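You operate a simulated robot arm through the tools that you are given. There is no shell and no other tool. Be economical: measure what you need, move in short steps, check, and stop when the job is done.

The job below is to be done with a simulated two-armed robot. You get a single attempt, and the scene is never put back.

Task
Swap the dry store cabinet's pink box for the blue one.
Fine: fan off first; the blue box is on the cans shelf, the pink one goes there; door shut, then fan on.
Where things are to end (x, y in the base frame): pink box within 60 mm of [870, 560].

It is judged by the outcome, as a careful person would: the job done as asked, and still so three seconds after it is handed in. It fails if anything else is knocked over, pushed out of place, dropped, spilled or broken.

Robot
Two 7-joint arms with fingered hands on one trunk, on a base that drives. Base frame: it is fixed to the floor where the robot stands at the start and does not move with it; the origin is under the middle of the robot, x ahead of it, y to its left, z up. Units: mm, rad, N and s.
The left shoulder is at the start at [30, 136, 1230], the right one opposite. With the tool pointing down near the work surface each hand reaches from about 300 to 620 mm from the robot's upright axis, wherever it stands, measured 20 degrees to its own side. Places, roughly: blue box [-1250, 1500, 750]; cans shelf [900, 900, 500]; damp dial [600, 300, 1400]; dry store door [600, 100, 900]; pack holder in the dry store [700, -100, 800]; store fan switch [600, 0, 1400]; store vent slide [600, 100, 1400]. Payload 5 kg a hand.
The tool frame of a hand sits at the grasp point between the pads (the TCP): z along the fingers, y along the line on which they close. The tips reach 42 mm beyond it. Largest opening 208 mm; the body of the gripper starts 119 mm behind the TCP. The gripper is a hand of 4 fingers: y runs from the thumb to the fingers, the wrist lies at [0, 0, -332] in the tool frame, and closing takes about 1.5 s.
Orientation is that of the tool frame in the base frame, as [roll, pitch, yaw] about the fixed x, y, z axes, in that order (R = Rz(yaw) Ry(pitch) Rx(roll)). With the fingers straight down and closing along the base's y, the tool's x points along the base's -x, its y along +y and its z along -z.

Tools
- The arms move only by the tool play_rows. It takes "left_steps", "right_steps" or both (then of equal length, played together; a hand with none holds still); each is a list of rows, each an object (a shift or turn left out is 0, a gripper value left out holds the last) with "delta_pos": the shift along the base's x, y, z in mm, a list of three; "turn": the turn, a rotation vector about the base's x, y, z in rad, a list of three. In form: [{"delta_pos": [x, y, z], "turn": [wx, wy, wz]}, ...]. A call has 1 to 20 rows; each row is the pose to reach, as a shift and turn from the pose commanded when the call began. "left_claw" and "right_claw" are, for a hand that has rows, the opening in per cent of the stroke, from 0 (shut) to 100 (fully open), set as the call begins (left out, the last holds). A row lasts 0.2 s, in which the tool goes at most 50 mm and 0.15 rad; a call with a longer step from one row to the next is refused whole, and so is a gripper value outside its range. A pose out of reach is approached as far as the arm can. The call stops where the force on the tool passes 90 N (or 10 N more than at its start, if that is more) or the arm is blocked; 0.2 s more then pass. The fingers move at their own pace (about 72 mm/s each) and stop on an object; they squeeze with about 28 N. The grip force told is the motor's: it shows also when the fingers shut on nothing. Time passes only in rows, and 0.2 s behind the last, so rows that repeat a pose let the fingers close. The reply holds the time, the measured pose of the TCP, the force on the tool along the base axes, the opening and the grip force, in the units named above and with some noise, with the torque about the TCP (base axes, N m) and any sound that the robot's microphone picked up.
- Cameras (640 x 400 px; columns grow to the right, rows downward): "scene" is now at [36.3, 25.3, 1952.8]; the picture's right is [0.31, -0.95, 0.00], its down [-0.79, -0.26, -0.55] and it looks along [0.52, 0.17, -0.83] (base axes); focal length 214 px, centre (320, 200). "left" rides on the left gripper at [-101, 0, -145] in its tool frame; the picture's right is [0.00, -1.00, 0.00], its down [0.82, 0.00, -0.57] and it looks along [0.57, 0.00, 0.82] (tool axes); focal length 261 px, centre (320, 200). "right" rides on the right gripper at [101, 0, -145] in its tool frame; the picture's right is [0.00, 1.00, 0.00], its down [-0.82, 0.00, -0.57] and it looks along [-0.57, 0.00, 0.82] (tool axes); focal length 261 px, centre (320, 200). There is no depth. A picture from a camera that has moved, and an enlarged one, comes with that camera's place and axes in the base frame and with its lens. The place of the scene camera against the robot may be out by one fixed shift of up to 12 mm in any direction.
- get_image(camera): a new picture of that camera. It takes no simulated time.
- lift_body(by): slides the trunk up (or, below 0, down) by that many mm; the arms and the scene camera ride with it, the base frame stays. It gives what a move gives, with no picture.
- base_move(legs): drives the robot by 1 to 6 legs, each [ahead, left, turn to the left] in mm, mm and rad, along the robot's own axes; the way and the turn of a leg run together, so that a leg with both is an arc; at most 1500 mm and 3.142 rad a leg. The arms and the cameras ride along, it lands a little off, and it stops where it bumps. It gives what a move gives.
- set_fingers(finger1, finger2, finger3, thumb_bend, hand): sets how far each is bent, from 0 (flat) to 1 (curled in); at 0.3 the hand is open as for a grip, at 0.7 the pads meet at the TCP. One left out holds its place. A second passes; each finger stops where it meets its share of the squeeze, and holds until it gets a number again. A gripper value or a shape takes the hand back. It gives what a move gives, with no picture; readings hold the bend of each and the force on the fingers (four entries, about 0 where the hand has none), thumb and palm.
- set_grasp(shape, hand): the hand has 4 fingers and takes this shape, open, in about a second: jaw (thumb against the fingers, like two jaws); tri (thumb and two fingers); tip (a fingertip pinch); poke (one finger out to press); point (the index stretched); flat (the hand flat); cup (the hand cupped); fist (a fist). The gripper value then closes the fingers along that shape, each until it touches; the sizes above hold for jaw. It gives what a move gives, with no picture.
- head_to(pan, tilt): turns the head with the scene camera to pan (to the left, within 2.496 rad either way) and tilt (down, from -0.506 to 1.204), counted from straight ahead of the robot. It gives what a move gives.
- zoom(camera, box): a new picture of the part [left, top, right, bottom] of that camera's present view, enlarged. It takes no simulated time.
- finish_job(): hands the job in; it is judged then, once.

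Go step by step. Nothing tells you exact positions but the pictures and the camera data: compare them with the known pose of the tool, close in by small moves and look again before you grip or let go. The budget is 120 turns and 108 pictures, counting those below and the enlarged ones. Unless the task says otherwise, let go and move clear before handing in, and close with one line.

The tools are called after "Call:" as a command line: name --argument value ..., lists and objects as JSON in quotes. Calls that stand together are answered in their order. play_rows: Moves the arms, as the interface text tells. Its arguments: {"type":"object","properties":{"left_steps":{"type":"array","items":{"type":"object","properties":{"delta_pos":{"type":"array","items":{"type":"number"}},"turn":{"type":"array","items":{"type":"number"}}}}},"left_claw":{"type":"number"},"right_steps":{"type":"array","items":{"type":"object","properties":{"delta_pos":{"type":"array","items":{"type":"number"}},"turn":{"type":"array","items":{"type":"number"}}}}},"right_claw":{"type":"number"}},"required":[]} The other tools are called the same way: lift_body (by) slides the trunk up or down; set_grasp (shape, hand) gives the hand a shape; set_fingers (finger1, finger2, finger3, thumb_bend, hand) moves the fingers one by one; base_move (legs) drives the base; head_to (pan, tilt) turns the head that bears the scene camera; get_image (camera) takes a picture; zoom (camera, box) takes an enlarged picture of a part of a camera's view; finish_job () hands the job in.

At the start:

```text
clock: 0.0
left_position: [602.5, 562.9, 1571.2]
left_ee_rot: [3.141, -0.001, -3.141]
left_force: [0.3, -0.7, 0.3]
left_ft_torque: [-0.01, 0.02, 0.01]
left_gripper_width: 208.0
left_grip_force: 0.0
left_shape: jaw
left_bend: [0.3, 0.3, 0.3, 0.3]
left_finger forces: [0.1, 0.0, 0.0, 0.0, 0.0, 0.0]
right_position: [543.5, -98.5, 1539.2]
right_ee_rot: [-3.14, 0.001, 3.141]
right_force: [0.6, -0.1, 0.2]
right_ft_torque: [-0.01, 0.03, 0.01]
right_gripper_width: 207.7
right_grip_force: 0.1
right_shape: jaw
right_bend: [0.3, 0.3, 0.3, 0.3]
right_finger forces: [0.0, 0.0, 0.1, 0.1, 0.0, 0.1]
trunk travel left (down, up): [-250.0, 240.0]
robot x, y, heading: [5.2, 4.1, -0.004]
head pan, tilt: [0.312, 0.988]
```

scene: 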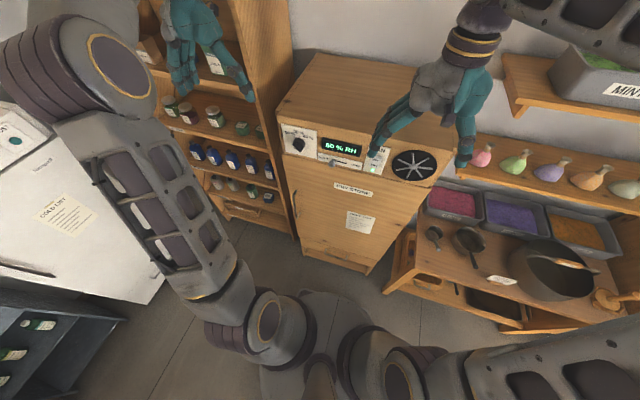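
right: 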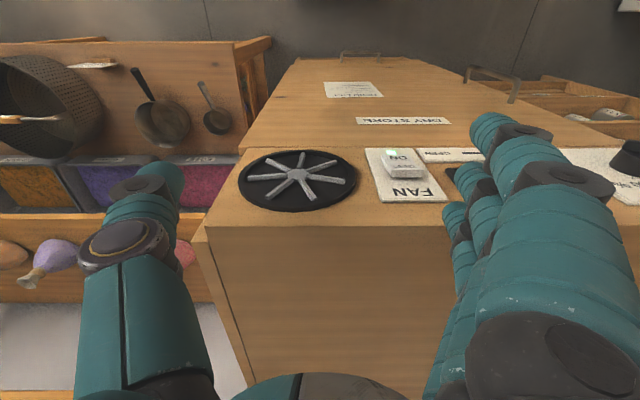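
left: 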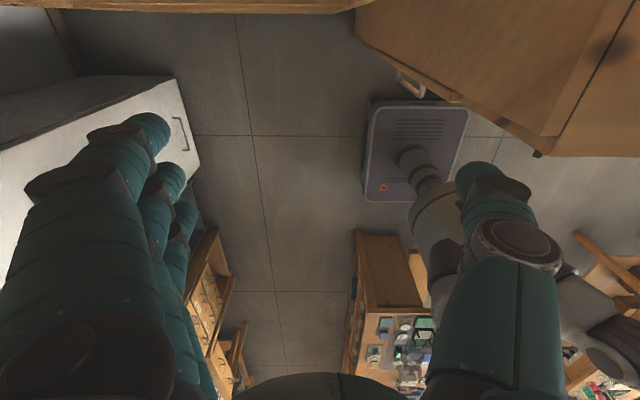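

I see the dry store cabinet ahead with its dial, display, fan switch and door, and a shelf unit to its left. I'll look closer at the panel and the shelf, before moving anything.

Call:
zoom --camera "scene" --box '[270, 110, 450, 270]'

Call:
zoom --camera "scene" --box '[130, 30, 310, 240]'

Call:
zoom --camera "right" --box '[220, 60, 640, 220]'

```text
2.50 times, centred on (360, 190) of scene
camera zoom: at [36.3, 25.3, 1952.8], right [0.31, -0.95, 0.0], down [-0.79, -0.26, -0.55], along [0.52, 0.17, -0.83], focal length 536 px, centre (220, 225)
```

zoom: 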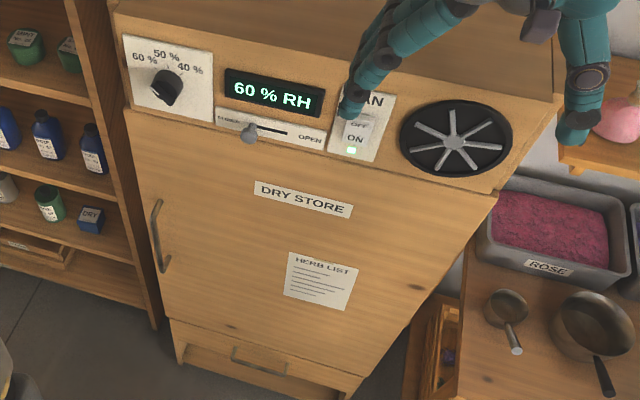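

```text
1.90 times, centred on (220, 135) of scene
camera zoom: at [36.3, 25.3, 1952.8], right [0.31, -0.95, 0.0], down [-0.79, -0.26, -0.55], along [0.52, 0.17, -0.83], focal length 408 px, centre (510, 324)
```

zoom: 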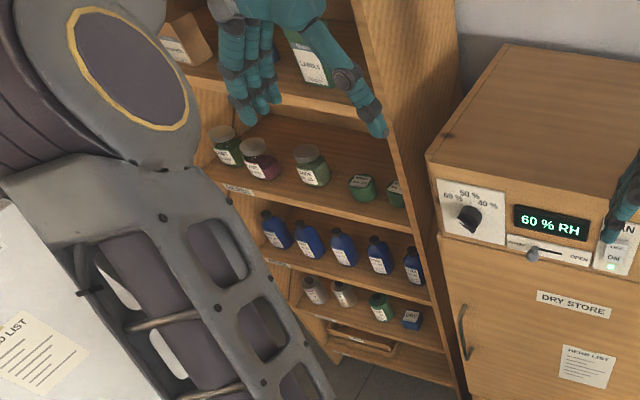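

```text
1.52 times, centred on (430, 140) of right
camera zoom: at [441.7, -97.9, 1683.9], right [0.0, 1.0, 0.0], down [0.82, 0.0, 0.57], along [0.57, 0.0, -0.82], focal length 397 px, centre (152, 291)
```

zoom: 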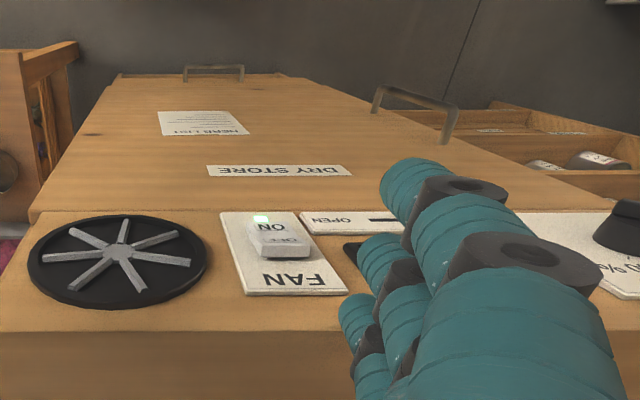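

The blue box labelled something like "DRY" appears on the lower shelf by the green cans, though the place list gives [-1250, 1500, 750] for a blue box. I'll zoom in on the shelf and look around behind.

Call:
zoom --camera "scene" --box '[190, 160, 300, 230]'

Call:
head_to --pan 2.25 --tilt 0.6

Call:
get_image --camera "scene"

```text
5.71 times, centred on (245, 195) of scene
camera zoom: at [36.3, 25.3, 1952.8], right [0.31, -0.95, 0.0], down [-0.79, -0.26, -0.55], along [0.52, 0.17, -0.83], focal length 1226 px, centre (749, 229)
```

zoom: 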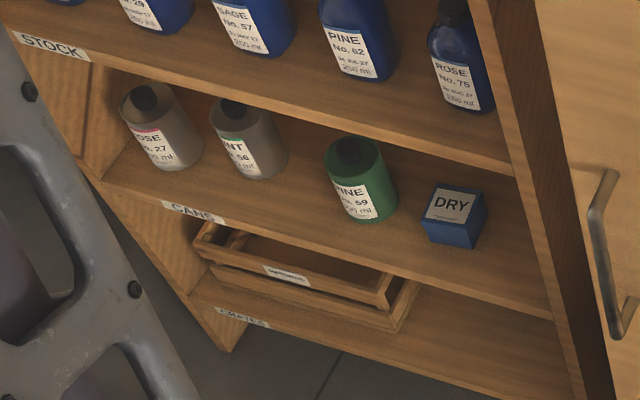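

```text
clock: 1.9
left_position: [601.2, 563.8, 1570.3]
left_ee_rot: [3.141, -0.001, -3.14]
left_force: [-0.4, -0.6, 0.7]
left_ft_torque: [-0.02, -0.03, 0.03]
left_gripper_width: 207.8
left_grip_force: 0.1
left_shape: jaw
left_bend: [0.3, 0.3, 0.3, 0.3]
left_finger forces: [0.1, 0.0, 0.0, 0.0, 0.0, 0.1]
right_position: [542.4, -98.4, 1538.7]
right_ee_rot: [3.141, -0.002, 3.141]
right_force: [-0.6, -0.5, -0.7]
right_ft_torque: [0.01, 0.01, 0.01]
right_gripper_width: 207.9
right_grip_force: 0.1
right_shape: jaw
right_bend: [0.3, 0.3, 0.3, 0.3]
right_finger forces: [0.1, 0.1, 0.0, 0.0, 0.0, 0.0]
trunk travel left (down, up): [-250.0, 240.0]
robot x, y, heading: [-1.1, -0.5, -0.0]
head pan, tilt: [2.25, 0.6]
```

```text
100 pictures are left
camera scene: at [-86.2, 72.5, 1983.9], right [0.78, 0.63, 0.0], down [0.35, -0.44, -0.83], along [-0.52, 0.64, -0.56], focal length 214 px, centre (320, 200)
```

scene: 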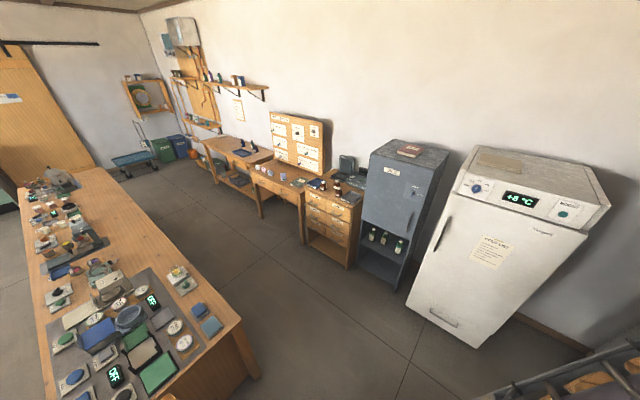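

A bench cluster is where the place list puts a blue box; I'll zoom there to see what it is.

Call:
zoom --camera "scene" --box '[260, 110, 420, 270]'

Call:
zoom --camera "scene" --box '[290, 150, 370, 210]'

```text
2.50 times, centred on (340, 190) of scene
camera zoom: at [-86.2, 72.5, 1983.9], right [0.78, 0.63, 0.0], down [0.35, -0.44, -0.83], along [-0.52, 0.64, -0.56], focal length 536 px, centre (270, 225)
```

zoom: 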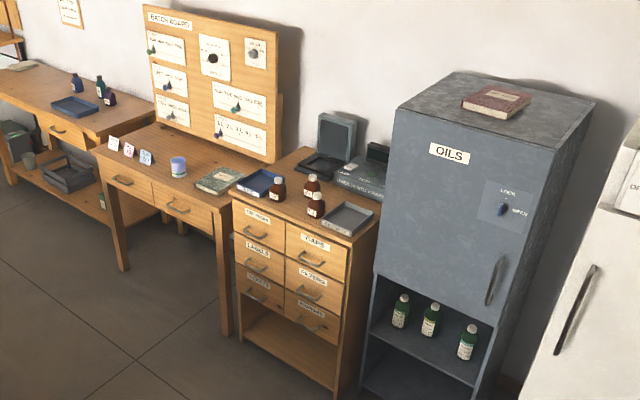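

```text
6.67 times, centred on (330, 180) of scene
camera zoom: at [-86.2, 72.5, 1983.9], right [0.78, 0.63, 0.0], down [0.35, -0.44, -0.83], along [-0.52, 0.64, -0.56], focal length 1430 px, centre (253, 333)
```

zoom: 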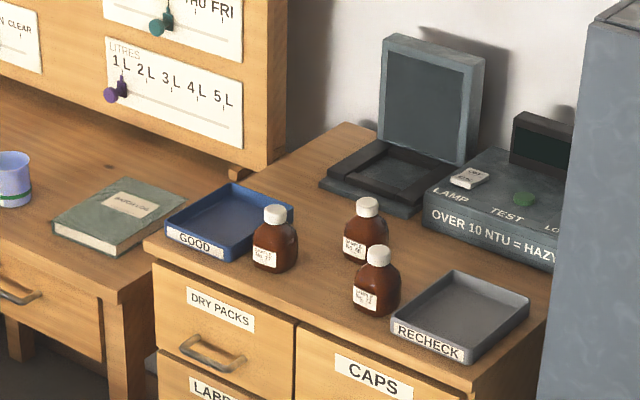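

The blue "DRY" box is indeed on the cans shelf, as the task says; the list's place is only the "DRY PACKS" drawer. The door is about 560 mm wide and will swing far out, so I'll check the free floor behind and beside me.

Call:
head_to --pan 2.49 --tilt 1.1

Call:
get_image --camera "scene"

Call:
head_to --pan -0.6 --tilt 0.9

Call:
get_image --camera "scene"

```text
clock: 2.8
left_position: [601.3, 562.0, 1569.9]
left_ee_rot: [3.14, 0.0, -3.141]
left_force: [0.5, 0.1, -0.7]
left_ft_torque: [0.01, -0.02, 0.02]
left_gripper_width: 207.8
left_grip_force: 0.1
left_shape: jaw
left_bend: [0.3, 0.3, 0.3, 0.3]
left_finger forces: [0.0, 0.1, 0.0, 0.0, 0.1, 0.0]
right_position: [542.8, -98.5, 1539.7]
right_ee_rot: [-3.141, 0.0, -3.141]
right_force: [-1.4, -0.6, -0.8]
right_ft_torque: [0.02, 0.01, 0.01]
right_gripper_width: 208.1
right_grip_force: 0.1
right_shape: jaw
right_bend: [0.3, 0.3, 0.3, 0.3]
right_finger forces: [0.1, 0.0, 0.1, 0.1, 0.0, 0.0]
trunk travel left (down, up): [-250.0, 240.0]
robot x, y, heading: [-0.6, -1.4, 0.001]
head pan, tilt: [2.491, 1.1]
```

```text
97 pictures are left
camera scene: at [-80.9, 42.0, 1945.3], right [0.61, 0.8, 0.0], down [0.71, -0.54, -0.45], along [-0.36, 0.28, -0.89], focal length 214 px, centre (320, 200)
```

scene: 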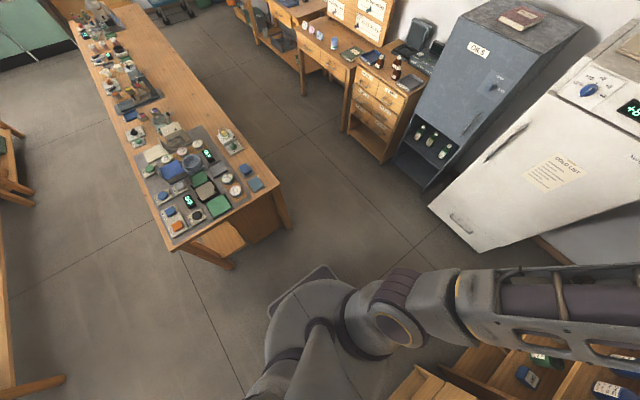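

```text
clock: 5.5
left_position: [601.9, 562.4, 1571.3]
left_ee_rot: [3.14, 0.0, 3.141]
left_force: [0.3, 0.8, -1.1]
left_ft_torque: [0.02, -0.01, 0.0]
left_gripper_width: 207.8
left_grip_force: 0.1
left_shape: jaw
left_bend: [0.3, 0.3, 0.3, 0.3]
left_finger forces: [0.1, 0.0, 0.0, 0.0, 0.0, 0.0]
right_position: [543.4, -99.2, 1540.0]
right_ee_rot: [-3.14, 0.0, 3.141]
right_force: [-0.5, -0.4, 0.2]
right_ft_torque: [0.03, -0.01, -0.02]
right_gripper_width: 207.9
right_grip_force: 0.1
right_shape: jaw
right_bend: [0.3, 0.3, 0.3, 0.3]
right_finger forces: [0.0, 0.1, 0.1, 0.1, 0.0, 0.0]
trunk travel left (down, up): [-250.0, 240.0]
robot x, y, heading: [-0.7, -1.5, -0.001]
head pan, tilt: [-0.6, 0.901]
```

```text
96 pictures are left
camera scene: at [31.6, -39.0, 1959.1], right [-0.56, -0.83, 0.0], down [-0.65, 0.44, -0.62], along [0.51, -0.35, -0.78], focal length 214 px, centre (320, 200)
```

scene: 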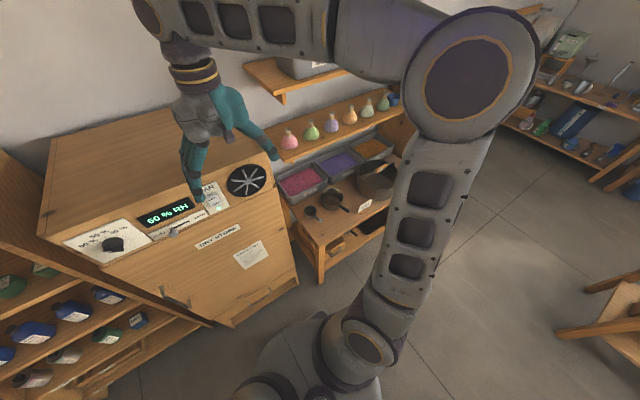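

The floor behind is free to the table at about x = -720, and the bench on the right leaves room for the door. I'll back off 250 mm, then turn the right hand to point forward.

Call:
base_move --legs '[[-250, 0, 0]]'

Call:
play_rows --right_steps '[{"delta_pos": [16, 6, -10], "turn": [0, -0.131, 0]}, {"delta_pos": [32, 12, -20], "turn": [0, -0.262, 0]}, {"delta_pos": [48, 18, -30], "turn": [0, -0.393, 0]}, {"delta_pos": [64, 24, -40], "turn": [0, -0.524, 0]}, {"delta_pos": [80, 30, -50], "turn": [0, -0.655, 0]}, {"delta_pos": [96, 36, -60], "turn": [0, -0.785, 0]}, {"delta_pos": [112, 42, -70], "turn": [0, -0.916, 0]}, {"delta_pos": [128, 48, -80], "turn": [0, -1.047, 0]}, {"delta_pos": [144, 54, -90], "turn": [0, -1.178, 0]}, {"delta_pos": [160, 60, -100], "turn": [0, -1.309, 0]}, {"delta_pos": [176, 66, -110], "turn": [0, -1.44, 0]}, {"delta_pos": [190, 72, -120], "turn": [0, -1.571, 0]}]'

Call:
set_grasp --shape "poke" --hand "right"

Call:
get_image --camera "right"

Call:
head_to --pan 0.1 --tilt 0.75

Call:
get_image --camera "scene"

```text
clock: 7.3
left_position: [351.9, 563.3, 1570.0]
left_ee_rot: [-3.141, 0.0, -3.14]
left_force: [-0.4, -0.9, -0.1]
left_ft_torque: [-0.01, -0.01, -0.02]
left_gripper_width: 207.7
left_grip_force: 0.0
left_shape: jaw
left_bend: [0.3, 0.3, 0.3, 0.3]
left_finger forces: [0.0, 0.0, 0.0, 0.0, 0.0, 0.1]
right_position: [293.3, -98.5, 1539.1]
right_ee_rot: [-3.14, -0.001, -3.14]
right_force: [-0.5, 0.4, -0.1]
right_ft_torque: [0.01, -0.03, 0.0]
right_gripper_width: 207.7
right_grip_force: 0.0
right_shape: jaw
right_bend: [0.3, 0.3, 0.3, 0.3]
right_finger forces: [0.1, 0.1, 0.0, 0.1, 0.0, 0.0]
trunk travel left (down, up): [-250.0, 240.0]
robot x, y, heading: [-250.1, -0.5, 0.002]
head pan, tilt: [-0.6, 0.901]
```

```text
clock: 9.9
left_position: [355.3, 563.9, 1569.8]
left_ee_rot: [-3.14, -0.003, 3.141]
left_force: [1.9, 1.0, -1.7]
left_ft_torque: [-0.05, 0.26, -0.01]
left_gripper_width: 207.6
left_grip_force: 0.0
left_shape: jaw
left_bend: [0.3, 0.3, 0.3, 0.3]
left_finger forces: [0.0, 0.0, 0.1, 0.0, 0.0, 0.0]
right_position: [485.4, -25.8, 1415.9]
right_ee_rot: [-0.267, 1.568, -0.266]
right_force: [0.8, -0.4, -0.5]
right_ft_torque: [-0.01, 0.04, -0.03]
right_gripper_width: 207.7
right_grip_force: 0.1
right_shape: jaw
right_bend: [0.3, 0.3, 0.3, 0.3]
right_finger forces: [0.0, 0.1, 0.1, 0.0, 0.0, 0.0]
trunk travel left (down, up): [-250.0, 240.0]
robot x, y, heading: [-247.6, -3.6, 0.001]
head pan, tilt: [-0.6, 0.901]
```

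```text
clock: 10.8
left_position: [351.8, 563.1, 1570.6]
left_ee_rot: [-3.14, -0.001, -3.139]
left_force: [0.7, 0.9, -0.6]
left_ft_torque: [0.0, 0.0, 0.0]
left_gripper_width: 207.8
left_grip_force: 0.0
left_shape: jaw
left_bend: [0.3, 0.3, 0.3, 0.3]
left_finger forces: [0.0, 0.1, 0.0, 0.0, 0.0, 0.0]
right_position: [483.6, -27.3, 1418.1]
right_ee_rot: [-2.342, 1.57, -2.341]
right_force: [0.5, -0.3, -0.6]
right_ft_torque: [0.02, -0.02, -0.01]
right_gripper_width: 0.1
right_grip_force: 0.0
right_shape: poke
right_bend: [1.0, 1.0, 1.0, 0.45]
right_finger forces: [0.0, 0.0, 0.1, 0.1, 0.0, 0.0]
trunk travel left (down, up): [-250.0, 240.0]
robot x, y, heading: [-250.4, 0.3, 0.002]
head pan, tilt: [-0.6, 0.901]
```

```text
95 pictures are left
camera right: at [337.9, -26.3, 1317.4], right [0.0, 1.0, 0.0], down [-0.57, 0.0, 0.82], along [0.82, 0.0, 0.57], focal length 261 px, centre (320, 200)
```

right: 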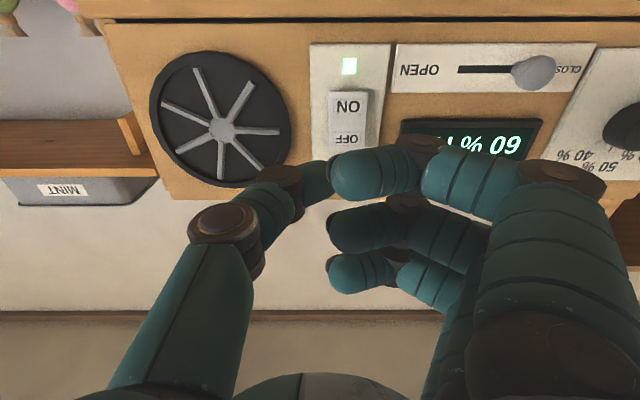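

```text
clock: 11.9
left_position: [351.1, 563.3, 1570.6]
left_ee_rot: [-3.141, 0.0, 3.142]
left_force: [-0.3, 0.7, 0.0]
left_ft_torque: [0.02, 0.02, 0.01]
left_gripper_width: 208.0
left_grip_force: 0.0
left_shape: jaw
left_bend: [0.3, 0.3, 0.3, 0.3]
left_finger forces: [0.1, 0.0, 0.0, 0.0, 0.0, 0.0]
right_position: [482.7, -27.2, 1417.6]
right_ee_rot: [-2.352, 1.57, -2.354]
right_force: [-0.4, -0.7, -1.4]
right_ft_torque: [-0.03, -0.02, 0.01]
right_gripper_width: 0.1
right_grip_force: 0.1
right_shape: poke
right_bend: [1.0, 1.0, 1.0, 0.45]
right_finger forces: [0.0, 0.1, 0.1, 0.1, 0.0, 0.0]
trunk travel left (down, up): [-250.0, 240.0]
robot x, y, heading: [-250.9, -2.8, 0.007]
head pan, tilt: [0.099, 0.75]
```

```text
94 pictures are left
camera scene: at [-197.2, 11.8, 1971.0], right [0.1, -0.99, 0.0], down [-0.68, -0.07, -0.73], along [0.73, 0.07, -0.68], focal length 214 px, centre (320, 200)
```

scene: 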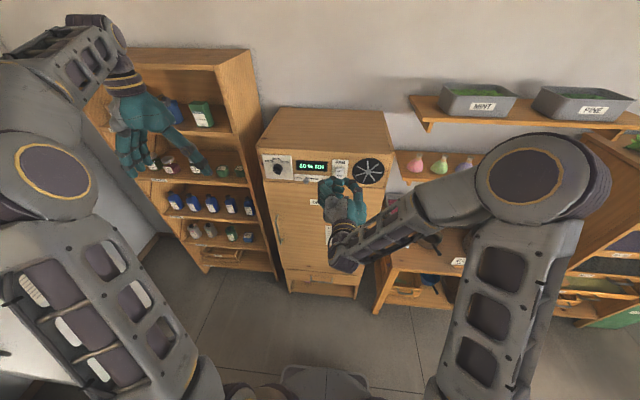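

The right hand now faces the panel; the rocker's OFF half is at about y = 0, z = 1420, the upper half. The poke shape is hard to read from this view, so I'll try "point" and look.

Call:
set_grasp --shape "point" --hand "right"

Call:
get_image --camera "right"

Call:
zoom --camera "scene" --box '[250, 120, 410, 280]'

```text
clock: 12.8
left_position: [352.4, 563.5, 1571.0]
left_ee_rot: [3.141, 0.0, -3.139]
left_force: [0.2, 0.3, -0.1]
left_ft_torque: [-0.01, 0.01, -0.01]
left_gripper_width: 208.0
left_grip_force: 0.0
left_shape: jaw
left_bend: [0.3, 0.3, 0.3, 0.3]
left_finger forces: [0.0, 0.0, 0.0, 0.0, 0.0, 0.1]
right_position: [482.3, -27.7, 1418.6]
right_ee_rot: [-2.295, 1.568, -2.296]
right_force: [0.3, 0.7, -0.5]
right_ft_torque: [-0.03, -0.01, 0.0]
right_gripper_width: 201.6
right_grip_force: 0.1
right_shape: point
right_bend: [0.7, 1.0, 1.0, 0.93]
right_finger forces: [0.1, 0.0, 0.0, 0.0, 0.1, 0.0]
trunk travel left (down, up): [-250.0, 240.0]
robot x, y, heading: [-249.4, -0.1, 0.004]
head pan, tilt: [0.099, 0.75]
```

```text
93 pictures are left
camera right: at [337.7, -26.4, 1317.5], right [0.0, 1.0, 0.0], down [-0.57, 0.0, 0.82], along [0.82, 0.0, 0.57], focal length 261 px, centre (320, 200)
```

right: 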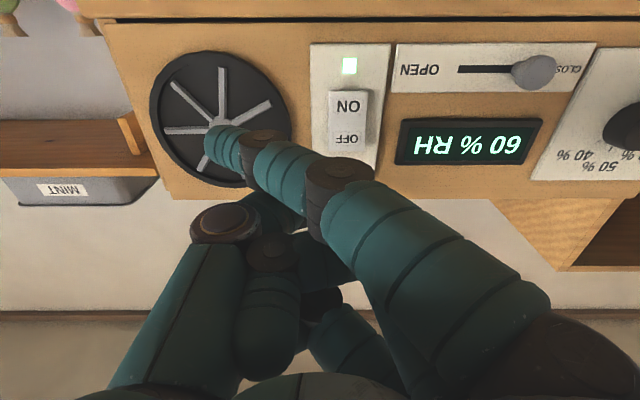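

```text
2.50 times, centred on (330, 200) of scene
camera zoom: at [-197.4, 11.8, 1971.0], right [0.1, -0.99, 0.0], down [-0.68, -0.07, -0.73], along [0.73, 0.07, -0.68], focal length 536 px, centre (295, 200)
```

zoom: 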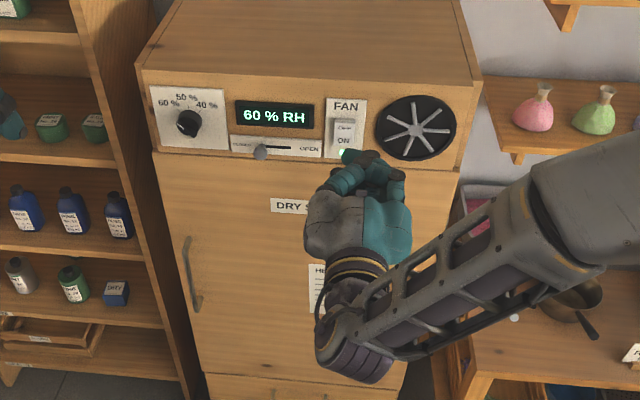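

The index is now stretched and its tip appears ahead and to the right of the tool axis, near the fan grille in view. I'll move left and up so the tip lines up with the OFF half, staying clear of the panel.

Call:
play_rows --right_steps '[{"delta_pos": [0, 45, 15]}, {"delta_pos": [0, 90, 30]}, {"delta_pos": [20, 98, 34]}, {"delta_pos": [20, 98, 34]}]'

Call:
get_image --camera "right"

Call:
zoom --camera "scene" --box '[280, 130, 400, 210]'

```text
clock: 13.8
left_position: [349.4, 564.7, 1569.6]
left_ee_rot: [-3.141, 0.0, -3.14]
left_force: [-1.0, 0.2, 0.2]
left_ft_torque: [-0.04, -0.07, 0.0]
left_gripper_width: 207.7
left_grip_force: 0.2
left_shape: jaw
left_bend: [0.3, 0.3, 0.3, 0.3]
left_finger forces: [0.0, 0.0, 0.0, 0.0, 0.1, 0.0]
right_position: [501.4, 73.2, 1451.1]
right_ee_rot: [-1.391, 1.57, -1.388]
right_force: [-0.8, 1.1, 0.0]
right_ft_torque: [-0.02, 0.0, -0.1]
right_gripper_width: 201.8
right_grip_force: 0.0
right_shape: point
right_bend: [0.7, 1.0, 1.0, 0.53]
right_finger forces: [0.1, 0.0, 0.0, 0.0, 0.0, 0.1]
trunk travel left (down, up): [-250.0, 240.0]
robot x, y, heading: [-249.0, -4.2, 0.001]
head pan, tilt: [0.099, 0.75]
```

```text
91 pictures are left
camera right: at [356.3, 74.0, 1349.8], right [0.0, 1.0, 0.0], down [-0.57, 0.0, 0.82], along [0.82, 0.0, 0.57], focal length 261 px, centre (320, 200)
```

right: 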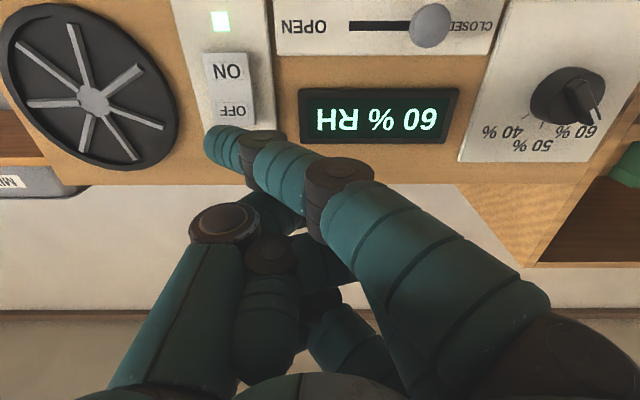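

```text
5.00 times, centred on (340, 170) of scene
camera zoom: at [-198.4, 12.9, 1971.0], right [0.1, -0.99, 0.0], down [-0.68, -0.07, -0.73], along [0.73, 0.07, -0.68], focal length 1072 px, centre (220, 350)
```

zoom: 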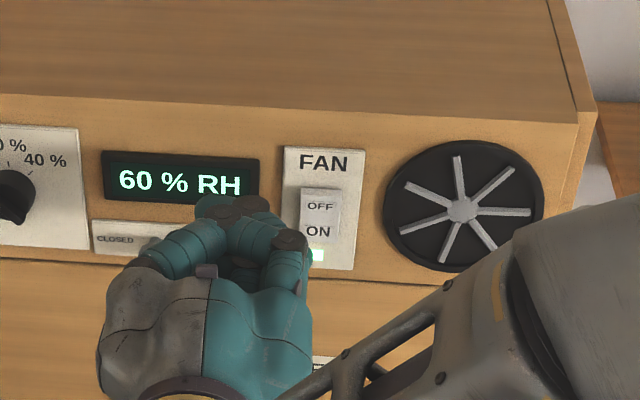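

From below the index tip lies just short of the OFF half. I'll go forward 25 mm and look at the alignment again.

Call:
play_rows --right_steps '[{"delta_pos": [15, 0, 0]}, {"delta_pos": [25, 0, 0]}, {"delta_pos": [25, 0, 0]}]'

Call:
zoom --camera "right" --box '[100, 0, 340, 200]'

```text
clock: 14.6
left_position: [352.7, 563.0, 1571.6]
left_ee_rot: [-3.14, -0.003, 3.141]
left_force: [-0.1, -0.1, -0.4]
left_ft_torque: [0.03, -0.01, 0.0]
left_gripper_width: 208.0
left_grip_force: 0.0
left_shape: jaw
left_bend: [0.3, 0.3, 0.3, 0.3]
left_finger forces: [0.0, 0.1, 0.1, 0.0, 0.0, 0.1]
right_position: [527.8, 72.5, 1450.8]
right_ee_rot: [1.373, 1.57, 1.375]
right_force: [-0.3, -0.8, 0.9]
right_ft_torque: [-0.02, 0.02, 0.02]
right_gripper_width: 201.8
right_grip_force: 0.0
right_shape: point
right_bend: [0.7, 1.0, 1.0, 0.53]
right_finger forces: [0.0, 0.1, 0.0, 0.1, 0.1, 0.1]
trunk travel left (down, up): [-250.0, 240.0]
robot x, y, heading: [-249.0, 4.2, 0.001]
head pan, tilt: [0.099, 0.75]
```

```text
2.00 times, centred on (220, 100) of right
camera zoom: at [382.5, 73.3, 1350.9], right [0.0, 1.0, 0.0], down [-0.57, 0.0, 0.82], along [0.82, 0.0, 0.57], focal length 521 px, centre (520, 400)
```

zoom: 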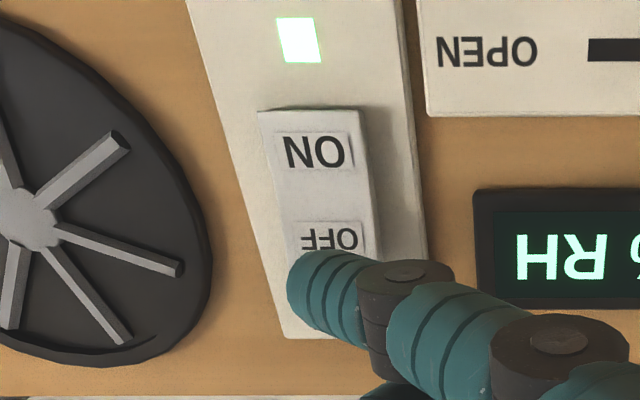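

The tip will land slightly left of and above the OFF mark. I'll shift it 10 mm right and a little down, advance 18 mm and check.

Call:
play_rows --right_steps '[{"delta_pos": [0, -10, -4]}, {"delta_pos": [10, -10, -4]}, {"delta_pos": [18, -10, -4]}, {"delta_pos": [18, -10, -4]}]'

Call:
zoom --camera "right" --box '[100, 0, 340, 200]'

```text
clock: 15.6
left_position: [351.5, 564.3, 1570.1]
left_ee_rot: [-3.14, 0.001, 3.141]
left_force: [-0.4, 0.7, -0.1]
left_ft_torque: [0.01, -0.01, -0.01]
left_gripper_width: 208.1
left_grip_force: 0.1
left_shape: jaw
left_bend: [0.3, 0.3, 0.3, 0.3]
left_finger forces: [0.0, 0.0, 0.1, 0.1, 0.0, 0.0]
right_position: [545.7, 61.4, 1449.7]
right_ee_rot: [-1.322, 1.571, -1.324]
right_force: [-0.3, 0.3, 0.1]
right_ft_torque: [0.0, 0.01, 0.01]
right_gripper_width: 202.1
right_grip_force: 0.1
right_shape: point
right_bend: [0.7, 1.0, 1.0, 0.53]
right_finger forces: [0.0, 0.0, 0.1, 0.1, 0.1, 0.1]
trunk travel left (down, up): [-250.0, 240.0]
robot x, y, heading: [-250.1, 2.2, -0.001]
head pan, tilt: [0.099, 0.75]
```

```text
2.00 times, centred on (220, 100) of right
camera zoom: at [401.3, 62.1, 1348.7], right [0.0, 1.0, 0.0], down [-0.57, 0.0, 0.82], along [0.82, 0.0, 0.57], focal length 521 px, centre (520, 400)
```

zoom: 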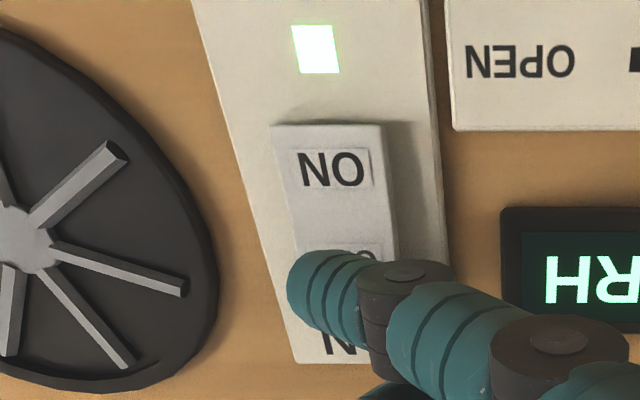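

The tip now covers the OFF half. I'll push forward gently in small steps.

Call:
play_rows --right_steps '[{"delta_pos": [4, 0, 0]}, {"delta_pos": [8, 0, 0]}, {"delta_pos": [12, 0, 0]}, {"delta_pos": [12, 0, 0]}]'

Call:
zoom --camera "right" --box '[100, 0, 340, 200]'

```text
clock: 16.6
left_position: [351.7, 562.8, 1571.1]
left_ee_rot: [3.141, -0.001, 3.141]
left_force: [0.4, 0.3, -0.3]
left_ft_torque: [-0.01, 0.0, 0.0]
left_gripper_width: 207.9
left_grip_force: 0.0
left_shape: jaw
left_bend: [0.3, 0.3, 0.3, 0.3]
left_finger forces: [0.1, 0.0, 0.0, 0.0, 0.0, 0.0]
right_position: [557.3, 61.6, 1449.9]
right_ee_rot: [-1.546, 1.568, -1.547]
right_force: [0.9, 0.0, -0.3]
right_ft_torque: [-0.02, 0.01, -0.03]
right_gripper_width: 201.9
right_grip_force: 0.1
right_shape: point
right_bend: [0.7, 1.0, 1.0, 0.53]
right_finger forces: [0.0, 0.1, 0.0, 0.0, 0.1, 0.0]
trunk travel left (down, up): [-250.0, 240.0]
robot x, y, heading: [-249.3, 1.1, -0.003]
head pan, tilt: [0.099, 0.75]
```

```text
2.00 times, centred on (220, 100) of right
camera zoom: at [413.3, 62.5, 1348.9], right [0.0, 1.0, 0.0], down [-0.57, 0.0, 0.82], along [0.82, 0.0, 0.57], focal length 521 px, centre (520, 400)
```

zoom: 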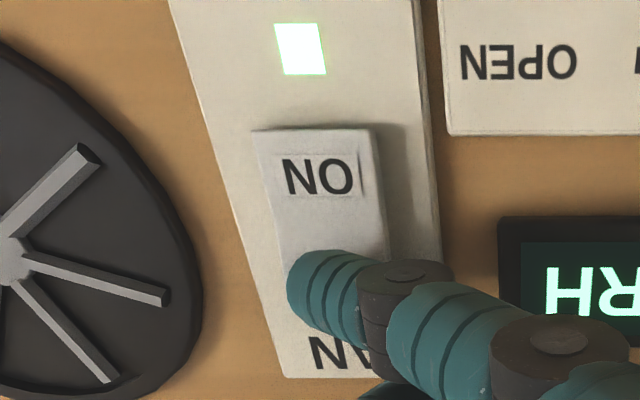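

Still no contact; I'll continue pushing a bit more, with another slight shift right.

Call:
play_rows --right_steps '[{"delta_pos": [5, -3, 0]}, {"delta_pos": [9, -3, 0]}, {"delta_pos": [13, -3, 0]}, {"delta_pos": [17, -3, 0]}, {"delta_pos": [17, -3, 0]}]'

Call:
zoom --camera "right" --box '[100, 0, 340, 200]'

```text
clock: 17.8
left_position: [346.7, 562.0, 1573.3]
left_ee_rot: [3.141, 0.004, -3.141]
left_force: [-0.7, -0.4, -0.4]
left_ft_torque: [0.01, -0.02, -0.01]
left_gripper_width: 207.9
left_grip_force: 0.0
left_shape: jaw
left_bend: [0.3, 0.3, 0.3, 0.3]
left_finger forces: [0.0, 0.0, 0.0, 0.0, 0.0, 0.0]
right_position: [569.6, 57.9, 1451.4]
right_ee_rot: [-0.76, 1.568, -0.76]
right_force: [-39.4, -6.1, -4.8]
right_ft_torque: [0.09, 0.6, -0.52]
right_gripper_width: 201.6
right_grip_force: 0.0
right_shape: point
right_bend: [0.7, 1.0, 1.0, 0.91]
right_finger forces: [9.1, 0.0, 0.0, 0.1, 30.3, 0.0]
trunk travel left (down, up): [-250.0, 240.0]
robot x, y, heading: [-247.9, -3.0, 0.001]
head pan, tilt: [0.099, 0.75]
heard: click
```

```text
2.00 times, centred on (220, 100) of right
camera zoom: at [425.6, 58.6, 1349.9], right [0.0, 1.0, 0.0], down [-0.57, 0.0, 0.82], along [0.82, 0.0, 0.57], focal length 521 px, centre (520, 400)
```

zoom: 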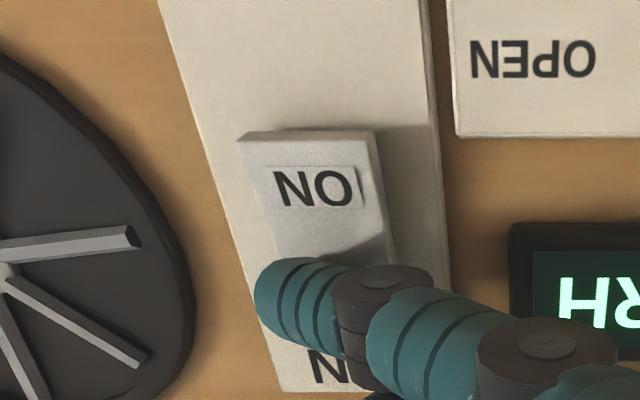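

A click was heard and the green light went out: the fan is off. I'll draw the right hand back and return it, high and pointing down, above the door's swing, then look at the handle.

Call:
play_rows --right_steps '[{"delta_pos": [-40, 0, 0]}, {"delta_pos": [-80, 0, 0]}, {"delta_pos": [-98, -12, 7], "turn": [0, 0.131, 0]}, {"delta_pos": [-116, -25, 14], "turn": [0, 0.262, 0]}, {"delta_pos": [-134, -38, 22], "turn": [0, 0.393, 0]}, {"delta_pos": [-152, -52, 30], "turn": [0, 0.524, 0]}, {"delta_pos": [-170, -65, 38], "turn": [0, 0.655, 0]}, {"delta_pos": [-188, -78, 45], "turn": [0, 0.785, 0]}, {"delta_pos": [-205, -91, 53], "turn": [0, 0.916, 0]}, {"delta_pos": [-222, -104, 60], "turn": [0, 1.047, 0]}, {"delta_pos": [-238, -117, 68], "turn": [0, 1.178, 0]}, {"delta_pos": [-254, -130, 76], "turn": [0, 1.309, 0]}, {"delta_pos": [-268, -144, 83], "turn": [0, 1.44, 0]}, {"delta_pos": [-280, -157, 90], "turn": [0, 1.571, 0]}]'

Call:
head_to --pan 0.25 --tilt 0.75

Call:
get_image --camera "scene"

Call:
zoom --camera "scene" --box '[240, 120, 440, 320]'

```text
clock: 20.8
left_position: [353.3, 563.3, 1569.7]
left_ee_rot: [3.141, -0.001, -3.141]
left_force: [0.4, -0.1, -1.5]
left_ft_torque: [0.03, 0.1, 0.02]
left_gripper_width: 207.9
left_grip_force: 0.1
left_shape: jaw
left_bend: [0.3, 0.3, 0.3, 0.3]
left_finger forces: [0.0, 0.1, 0.1, 0.1, 0.0, 0.0]
right_position: [296.8, -98.3, 1538.9]
right_ee_rot: [-3.14, -0.004, -3.14]
right_force: [0.3, -0.2, 0.3]
right_ft_torque: [-0.02, 0.09, 0.0]
right_gripper_width: 201.7
right_grip_force: 0.0
right_shape: point
right_bend: [0.7, 1.0, 1.0, 0.53]
right_finger forces: [0.1, 0.1, 0.0, 0.0, 0.1, 0.0]
trunk travel left (down, up): [-250.0, 240.0]
robot x, y, heading: [-248.2, -0.5, -0.001]
head pan, tilt: [0.099, 0.75]
```

```text
clock: 21.5
left_position: [351.5, 563.1, 1571.9]
left_ee_rot: [3.141, 0.0, -3.139]
left_force: [-1.0, 0.0, 0.1]
left_ft_torque: [-0.01, -0.08, 0.03]
left_gripper_width: 207.9
left_grip_force: 0.0
left_shape: jaw
left_bend: [0.3, 0.3, 0.3, 0.3]
left_finger forces: [0.0, 0.0, 0.0, 0.0, 0.0, 0.0]
right_position: [296.5, -99.3, 1538.9]
right_ee_rot: [-3.141, 0.0, -3.138]
right_force: [-0.6, 1.0, -0.3]
right_ft_torque: [-0.07, -0.05, 0.01]
right_gripper_width: 201.6
right_grip_force: 0.1
right_shape: point
right_bend: [0.7, 1.0, 1.0, 0.53]
right_finger forces: [0.0, 0.1, 0.0, 0.0, 0.0, 0.0]
trunk travel left (down, up): [-250.0, 240.0]
robot x, y, heading: [-253.2, -0.2, -0.0]
head pan, tilt: [0.25, 0.75]
```

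```text
85 pictures are left
camera scene: at [-200.1, 24.1, 1971.0], right [0.25, -0.97, 0.0], down [-0.66, -0.17, -0.73], along [0.71, 0.18, -0.68], focal length 214 px, centre (320, 200)
```

scene: 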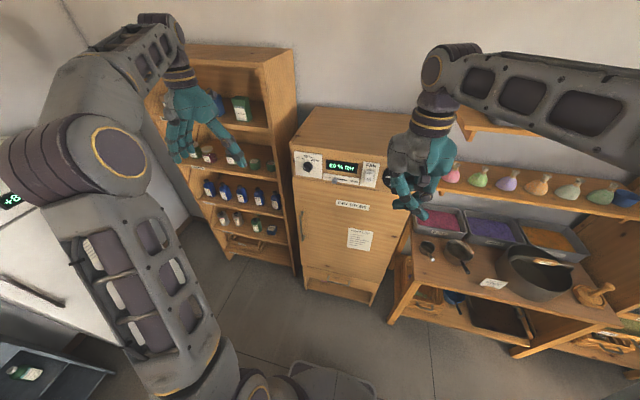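

```text
2.00 times, centred on (340, 220) of scene
camera zoom: at [-200.1, 24.1, 1971.0], right [0.25, -0.97, 0.0], down [-0.66, -0.17, -0.73], along [0.71, 0.18, -0.68], focal length 429 px, centre (280, 160)
```

zoom: 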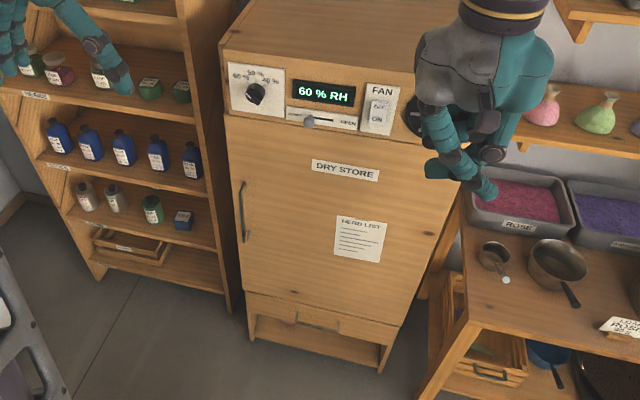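

The handle is a vertical bar at about [560, 329], from z ≈ 870 to 1135. I'll bring the left hand down in front of it, pointing forward, with the jaw half open.

Call:
play_rows --left_claw 55 --left_steps '[{"delta_pos": [6, -16, -40], "turn": [0, -0.112, 0]}, {"delta_pos": [12, -33, -81], "turn": [0, -0.224, 0]}, {"delta_pos": [19, -50, -122], "turn": [0, -0.337, 0]}, {"delta_pos": [25, -67, -163], "turn": [0, -0.449, 0]}, {"delta_pos": [32, -83, -204], "turn": [0, -0.561, 0]}, {"delta_pos": [38, -100, -245], "turn": [0, -0.673, 0]}, {"delta_pos": [45, -117, -285], "turn": [0, -0.785, 0]}, {"delta_pos": [51, -134, -326], "turn": [0, -0.898, 0]}, {"delta_pos": [58, -150, -367], "turn": [0, -1.01, 0]}, {"delta_pos": [64, -167, -408], "turn": [0, -1.122, 0]}, {"delta_pos": [71, -184, -449], "turn": [0, -1.234, 0]}, {"delta_pos": [77, -200, -490], "turn": [0, -1.347, 0]}, {"delta_pos": [84, -217, -530], "turn": [0, -1.459, 0]}, {"delta_pos": [90, -234, -571], "turn": [0, -1.571, 0]}, {"delta_pos": [90, -234, -571], "turn": [0, -1.571, 0]}]'

Call:
get_image --camera "left"

Call:
get_image --camera "scene"

```text
clock: 24.7
left_position: [440.4, 327.4, 999.1]
left_ee_rot: [0.012, 1.569, 0.014]
left_force: [-0.8, -0.7, 0.5]
left_ft_torque: [0.0, 0.01, 0.09]
left_gripper_width: 114.6
left_grip_force: 0.0
left_shape: jaw
left_bend: [0.72, 0.72, 0.72, 0.7]
left_finger forces: [0.0, 0.0, 0.0, 0.1, 0.0, 0.0]
left hand out of reach, approached as far as the arm can: row 7, 8
right_position: [295.4, -99.1, 1539.6]
right_ee_rot: [3.141, 0.001, -3.14]
right_force: [-1.0, -0.7, -0.8]
right_ft_torque: [-0.01, -0.1, 0.01]
right_gripper_width: 201.7
right_grip_force: 0.1
right_shape: point
right_bend: [0.7, 1.0, 1.0, 0.53]
right_finger forces: [0.0, 0.1, 0.0, 0.0, 0.0, 0.1]
trunk travel left (down, up): [-250.0, 240.0]
robot x, y, heading: [-246.6, 2.8, 0.004]
head pan, tilt: [0.25, 0.75]
```

```text
83 pictures are left
camera left: at [295.1, 327.3, 1101.4], right [0.0, -1.0, 0.0], down [-0.57, 0.0, -0.82], along [0.82, 0.0, -0.57], focal length 261 px, centre (320, 200)
```

left: 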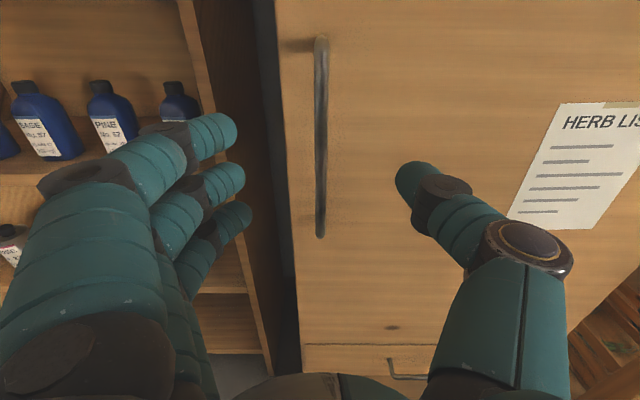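

```text
82 pictures are left
camera scene: at [-200.9, 23.2, 1971.3], right [0.25, -0.97, 0.0], down [-0.66, -0.17, -0.73], along [0.71, 0.18, -0.68], focal length 214 px, centre (320, 200)
```

scene: 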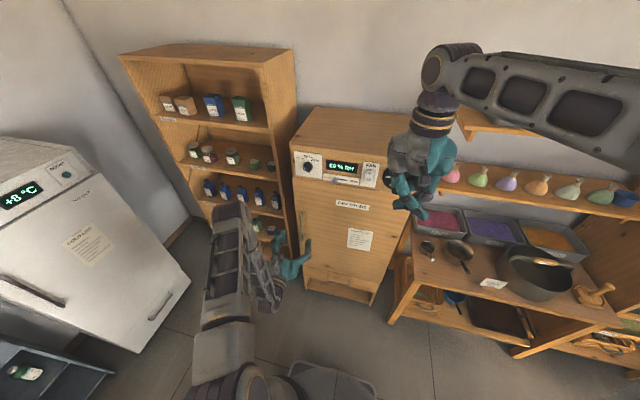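

The handle bar is straight ahead of the hand. I'll advance to bring the pads around it, stopping on contact, and look before closing.

Call:
play_rows --left_steps '[{"delta_pos": [40, 0, -15]}, {"delta_pos": [70, 0, -25]}, {"delta_pos": [85, 0, -25]}, {"delta_pos": [95, 0, -25]}, {"delta_pos": [100, 0, -25]}, {"delta_pos": [100, 0, -25]}]'

Call:
get_image --camera "left"

```text
clock: 26.1
left_position: [541.3, 328.8, 974.9]
left_ee_rot: [1.515, 1.57, 1.513]
left_force: [-0.1, -0.6, -0.8]
left_ft_torque: [0.0, -0.03, 0.04]
left_gripper_width: 114.3
left_grip_force: 0.0
left_shape: jaw
left_bend: [0.72, 0.72, 0.72, 0.7]
left_finger forces: [0.0, 0.0, 0.0, 0.1, 0.0, 0.0]
right_position: [297.1, -99.2, 1539.5]
right_ee_rot: [3.139, 0.001, -3.141]
right_force: [-0.4, 0.1, 0.0]
right_ft_torque: [-0.05, 0.03, -0.01]
right_gripper_width: 202.1
right_grip_force: 0.1
right_shape: point
right_bend: [0.7, 1.0, 1.0, 0.53]
right_finger forces: [0.0, 0.0, 0.0, 0.1, 0.0, 0.0]
trunk travel left (down, up): [-250.0, 240.0]
robot x, y, heading: [-251.4, 1.5, 0.004]
head pan, tilt: [0.25, 0.75]
```

```text
81 pictures are left
camera left: at [396.9, 327.9, 1077.7], right [0.0, -1.0, 0.01], down [-0.57, 0.0, -0.82], along [0.82, 0.0, -0.57], focal length 261 px, centre (320, 200)
```

left: 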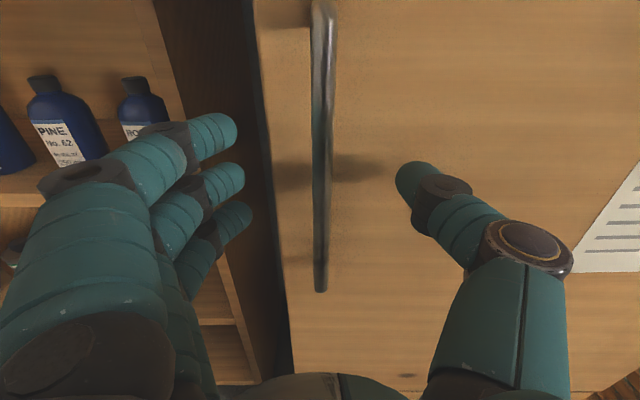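

The bar lies at about x = 552. I'll go 8 mm further and close on it.

Call:
play_rows --left_steps '[{"delta_pos": [8, 0, 0]}, {"delta_pos": [8, 0, 0]}]'

Call:
play_rows --left_claw 0 --left_steps '[{}, {}, {}, {}, {}, {}, {}, {}]'

Call:
get_image --camera "left"

```text
clock: 26.7
left_position: [550.0, 329.2, 974.9]
left_ee_rot: [-1.368, 1.569, -1.367]
left_force: [0.2, 0.2, -0.3]
left_ft_torque: [-0.01, -0.03, 0.01]
left_gripper_width: 114.2
left_grip_force: 0.0
left_shape: jaw
left_bend: [0.72, 0.72, 0.72, 0.7]
left_finger forces: [0.0, 0.1, 0.1, 0.1, 0.0, 0.0]
right_position: [294.4, -98.4, 1539.8]
right_ee_rot: [-3.141, -0.001, -3.14]
right_force: [0.4, -0.2, 0.5]
right_ft_torque: [-0.01, -0.04, 0.0]
right_gripper_width: 201.9
right_grip_force: 0.0
right_shape: point
right_bend: [0.7, 1.0, 1.0, 0.53]
right_finger forces: [0.0, 0.0, 0.1, 0.0, 0.0, 0.0]
trunk travel left (down, up): [-250.0, 240.0]
robot x, y, heading: [-249.1, 1.8, 0.004]
head pan, tilt: [0.25, 0.75]
```

```text
clock: 28.5
left_position: [548.9, 328.1, 975.6]
left_ee_rot: [-1.504, 1.569, -1.505]
left_force: [2.3, -4.1, 0.0]
left_ft_torque: [0.02, 0.0, -0.03]
left_gripper_width: 0.1
left_grip_force: 28.2
left_shape: jaw
left_bend: [0.7, 0.7, 0.7, 0.7]
left_finger forces: [2.1, 0.0, 2.2, 0.1, 0.0, 0.0]
right_position: [296.6, -98.8, 1538.7]
right_ee_rot: [3.141, 0.001, -3.14]
right_force: [-0.4, -0.1, 0.4]
right_ft_torque: [-0.02, -0.03, -0.01]
right_gripper_width: 201.7
right_grip_force: 0.0
right_shape: point
right_bend: [0.7, 1.0, 1.0, 0.53]
right_finger forces: [0.0, 0.0, 0.0, 0.0, 0.0, 0.0]
trunk travel left (down, up): [-250.0, 240.0]
robot x, y, heading: [-251.1, -0.3, -0.002]
head pan, tilt: [0.25, 0.75]
```

```text
80 pictures are left
camera left: at [404.7, 327.7, 1078.1], right [0.0, -1.0, 0.01], down [-0.57, 0.0, -0.82], along [0.82, 0.0, -0.57], focal length 261 px, centre (320, 200)
```

left: 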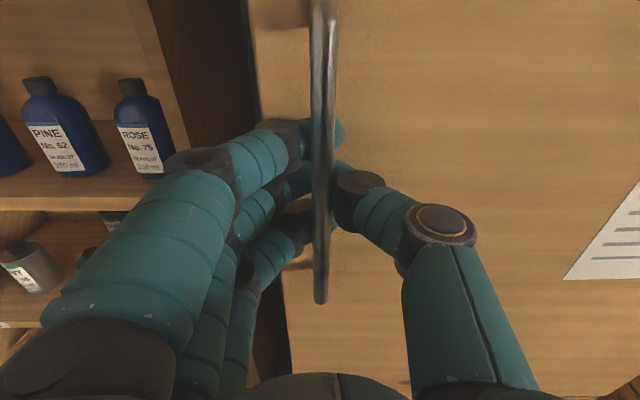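

The fingers have closed behind the bar, hooking it. I'll pull along the door's arc about the hinge near [600, -200], to 25 degrees.

Call:
play_rows --left_steps '[{"delta_pos": [-10, -1, 0], "turn": [0, 0, 0.018]}, {"delta_pos": [-19, -2, 0], "turn": [0, 0, 0.036]}, {"delta_pos": [-38, -5, 0], "turn": [0, 0, 0.073]}, {"delta_pos": [-57, -9, 0], "turn": [0, 0, 0.11]}, {"delta_pos": [-76, -13, 0], "turn": [0, 0, 0.145]}, {"delta_pos": [-94, -18, 0], "turn": [0, 0, 0.182]}, {"delta_pos": [-113, -23, 0], "turn": [0, 0, 0.218]}, {"delta_pos": [-149, -36, 0], "turn": [0, 0, 0.291]}, {"delta_pos": [-185, -52, 0], "turn": [0, 0, 0.364]}, {"delta_pos": [-219, -70, 0], "turn": [0, 0, 0.436]}, {"delta_pos": [-219, -70, 0], "turn": [0, 0, 0.436]}]'

Call:
get_image --camera "scene"

```text
clock: 30.9
left_position: [330.9, 257.6, 974.3]
left_ee_rot: [-1.145, 1.569, -0.709]
left_force: [1.6, -2.1, 6.7]
left_ft_torque: [0.09, -0.14, -0.21]
left_gripper_width: 0.0
left_grip_force: 28.0
left_shape: jaw
left_bend: [0.7, 0.7, 0.7, 0.7]
left_finger forces: [4.8, 0.0, 4.8, 0.1, 0.1, 0.0]
right_position: [298.4, -99.0, 1538.6]
right_ee_rot: [3.141, -0.003, -3.141]
right_force: [1.4, 0.4, -0.2]
right_ft_torque: [-0.16, 0.16, 0.01]
right_gripper_width: 201.7
right_grip_force: 0.0
right_shape: point
right_bend: [0.7, 1.0, 1.0, 0.53]
right_finger forces: [0.0, 0.0, 0.0, 0.0, 0.0, 0.1]
trunk travel left (down, up): [-250.0, 240.0]
robot x, y, heading: [-247.7, 2.4, 0.0]
head pan, tilt: [0.25, 0.75]
```

```text
79 pictures are left
camera scene: at [-197.3, 24.8, 1971.1], right [0.25, -0.97, 0.0], down [-0.66, -0.17, -0.73], along [0.71, 0.18, -0.68], focal length 214 px, centre (320, 200)
```

scene: 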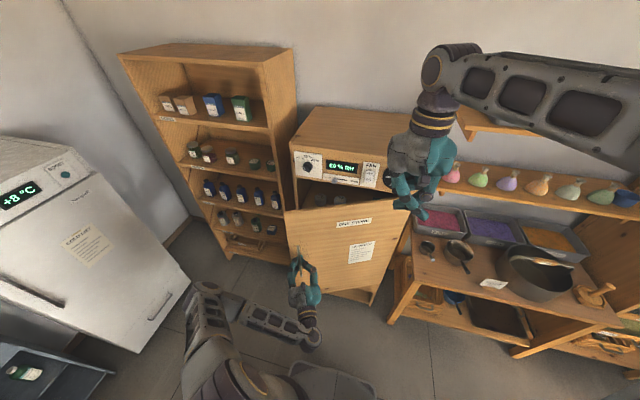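

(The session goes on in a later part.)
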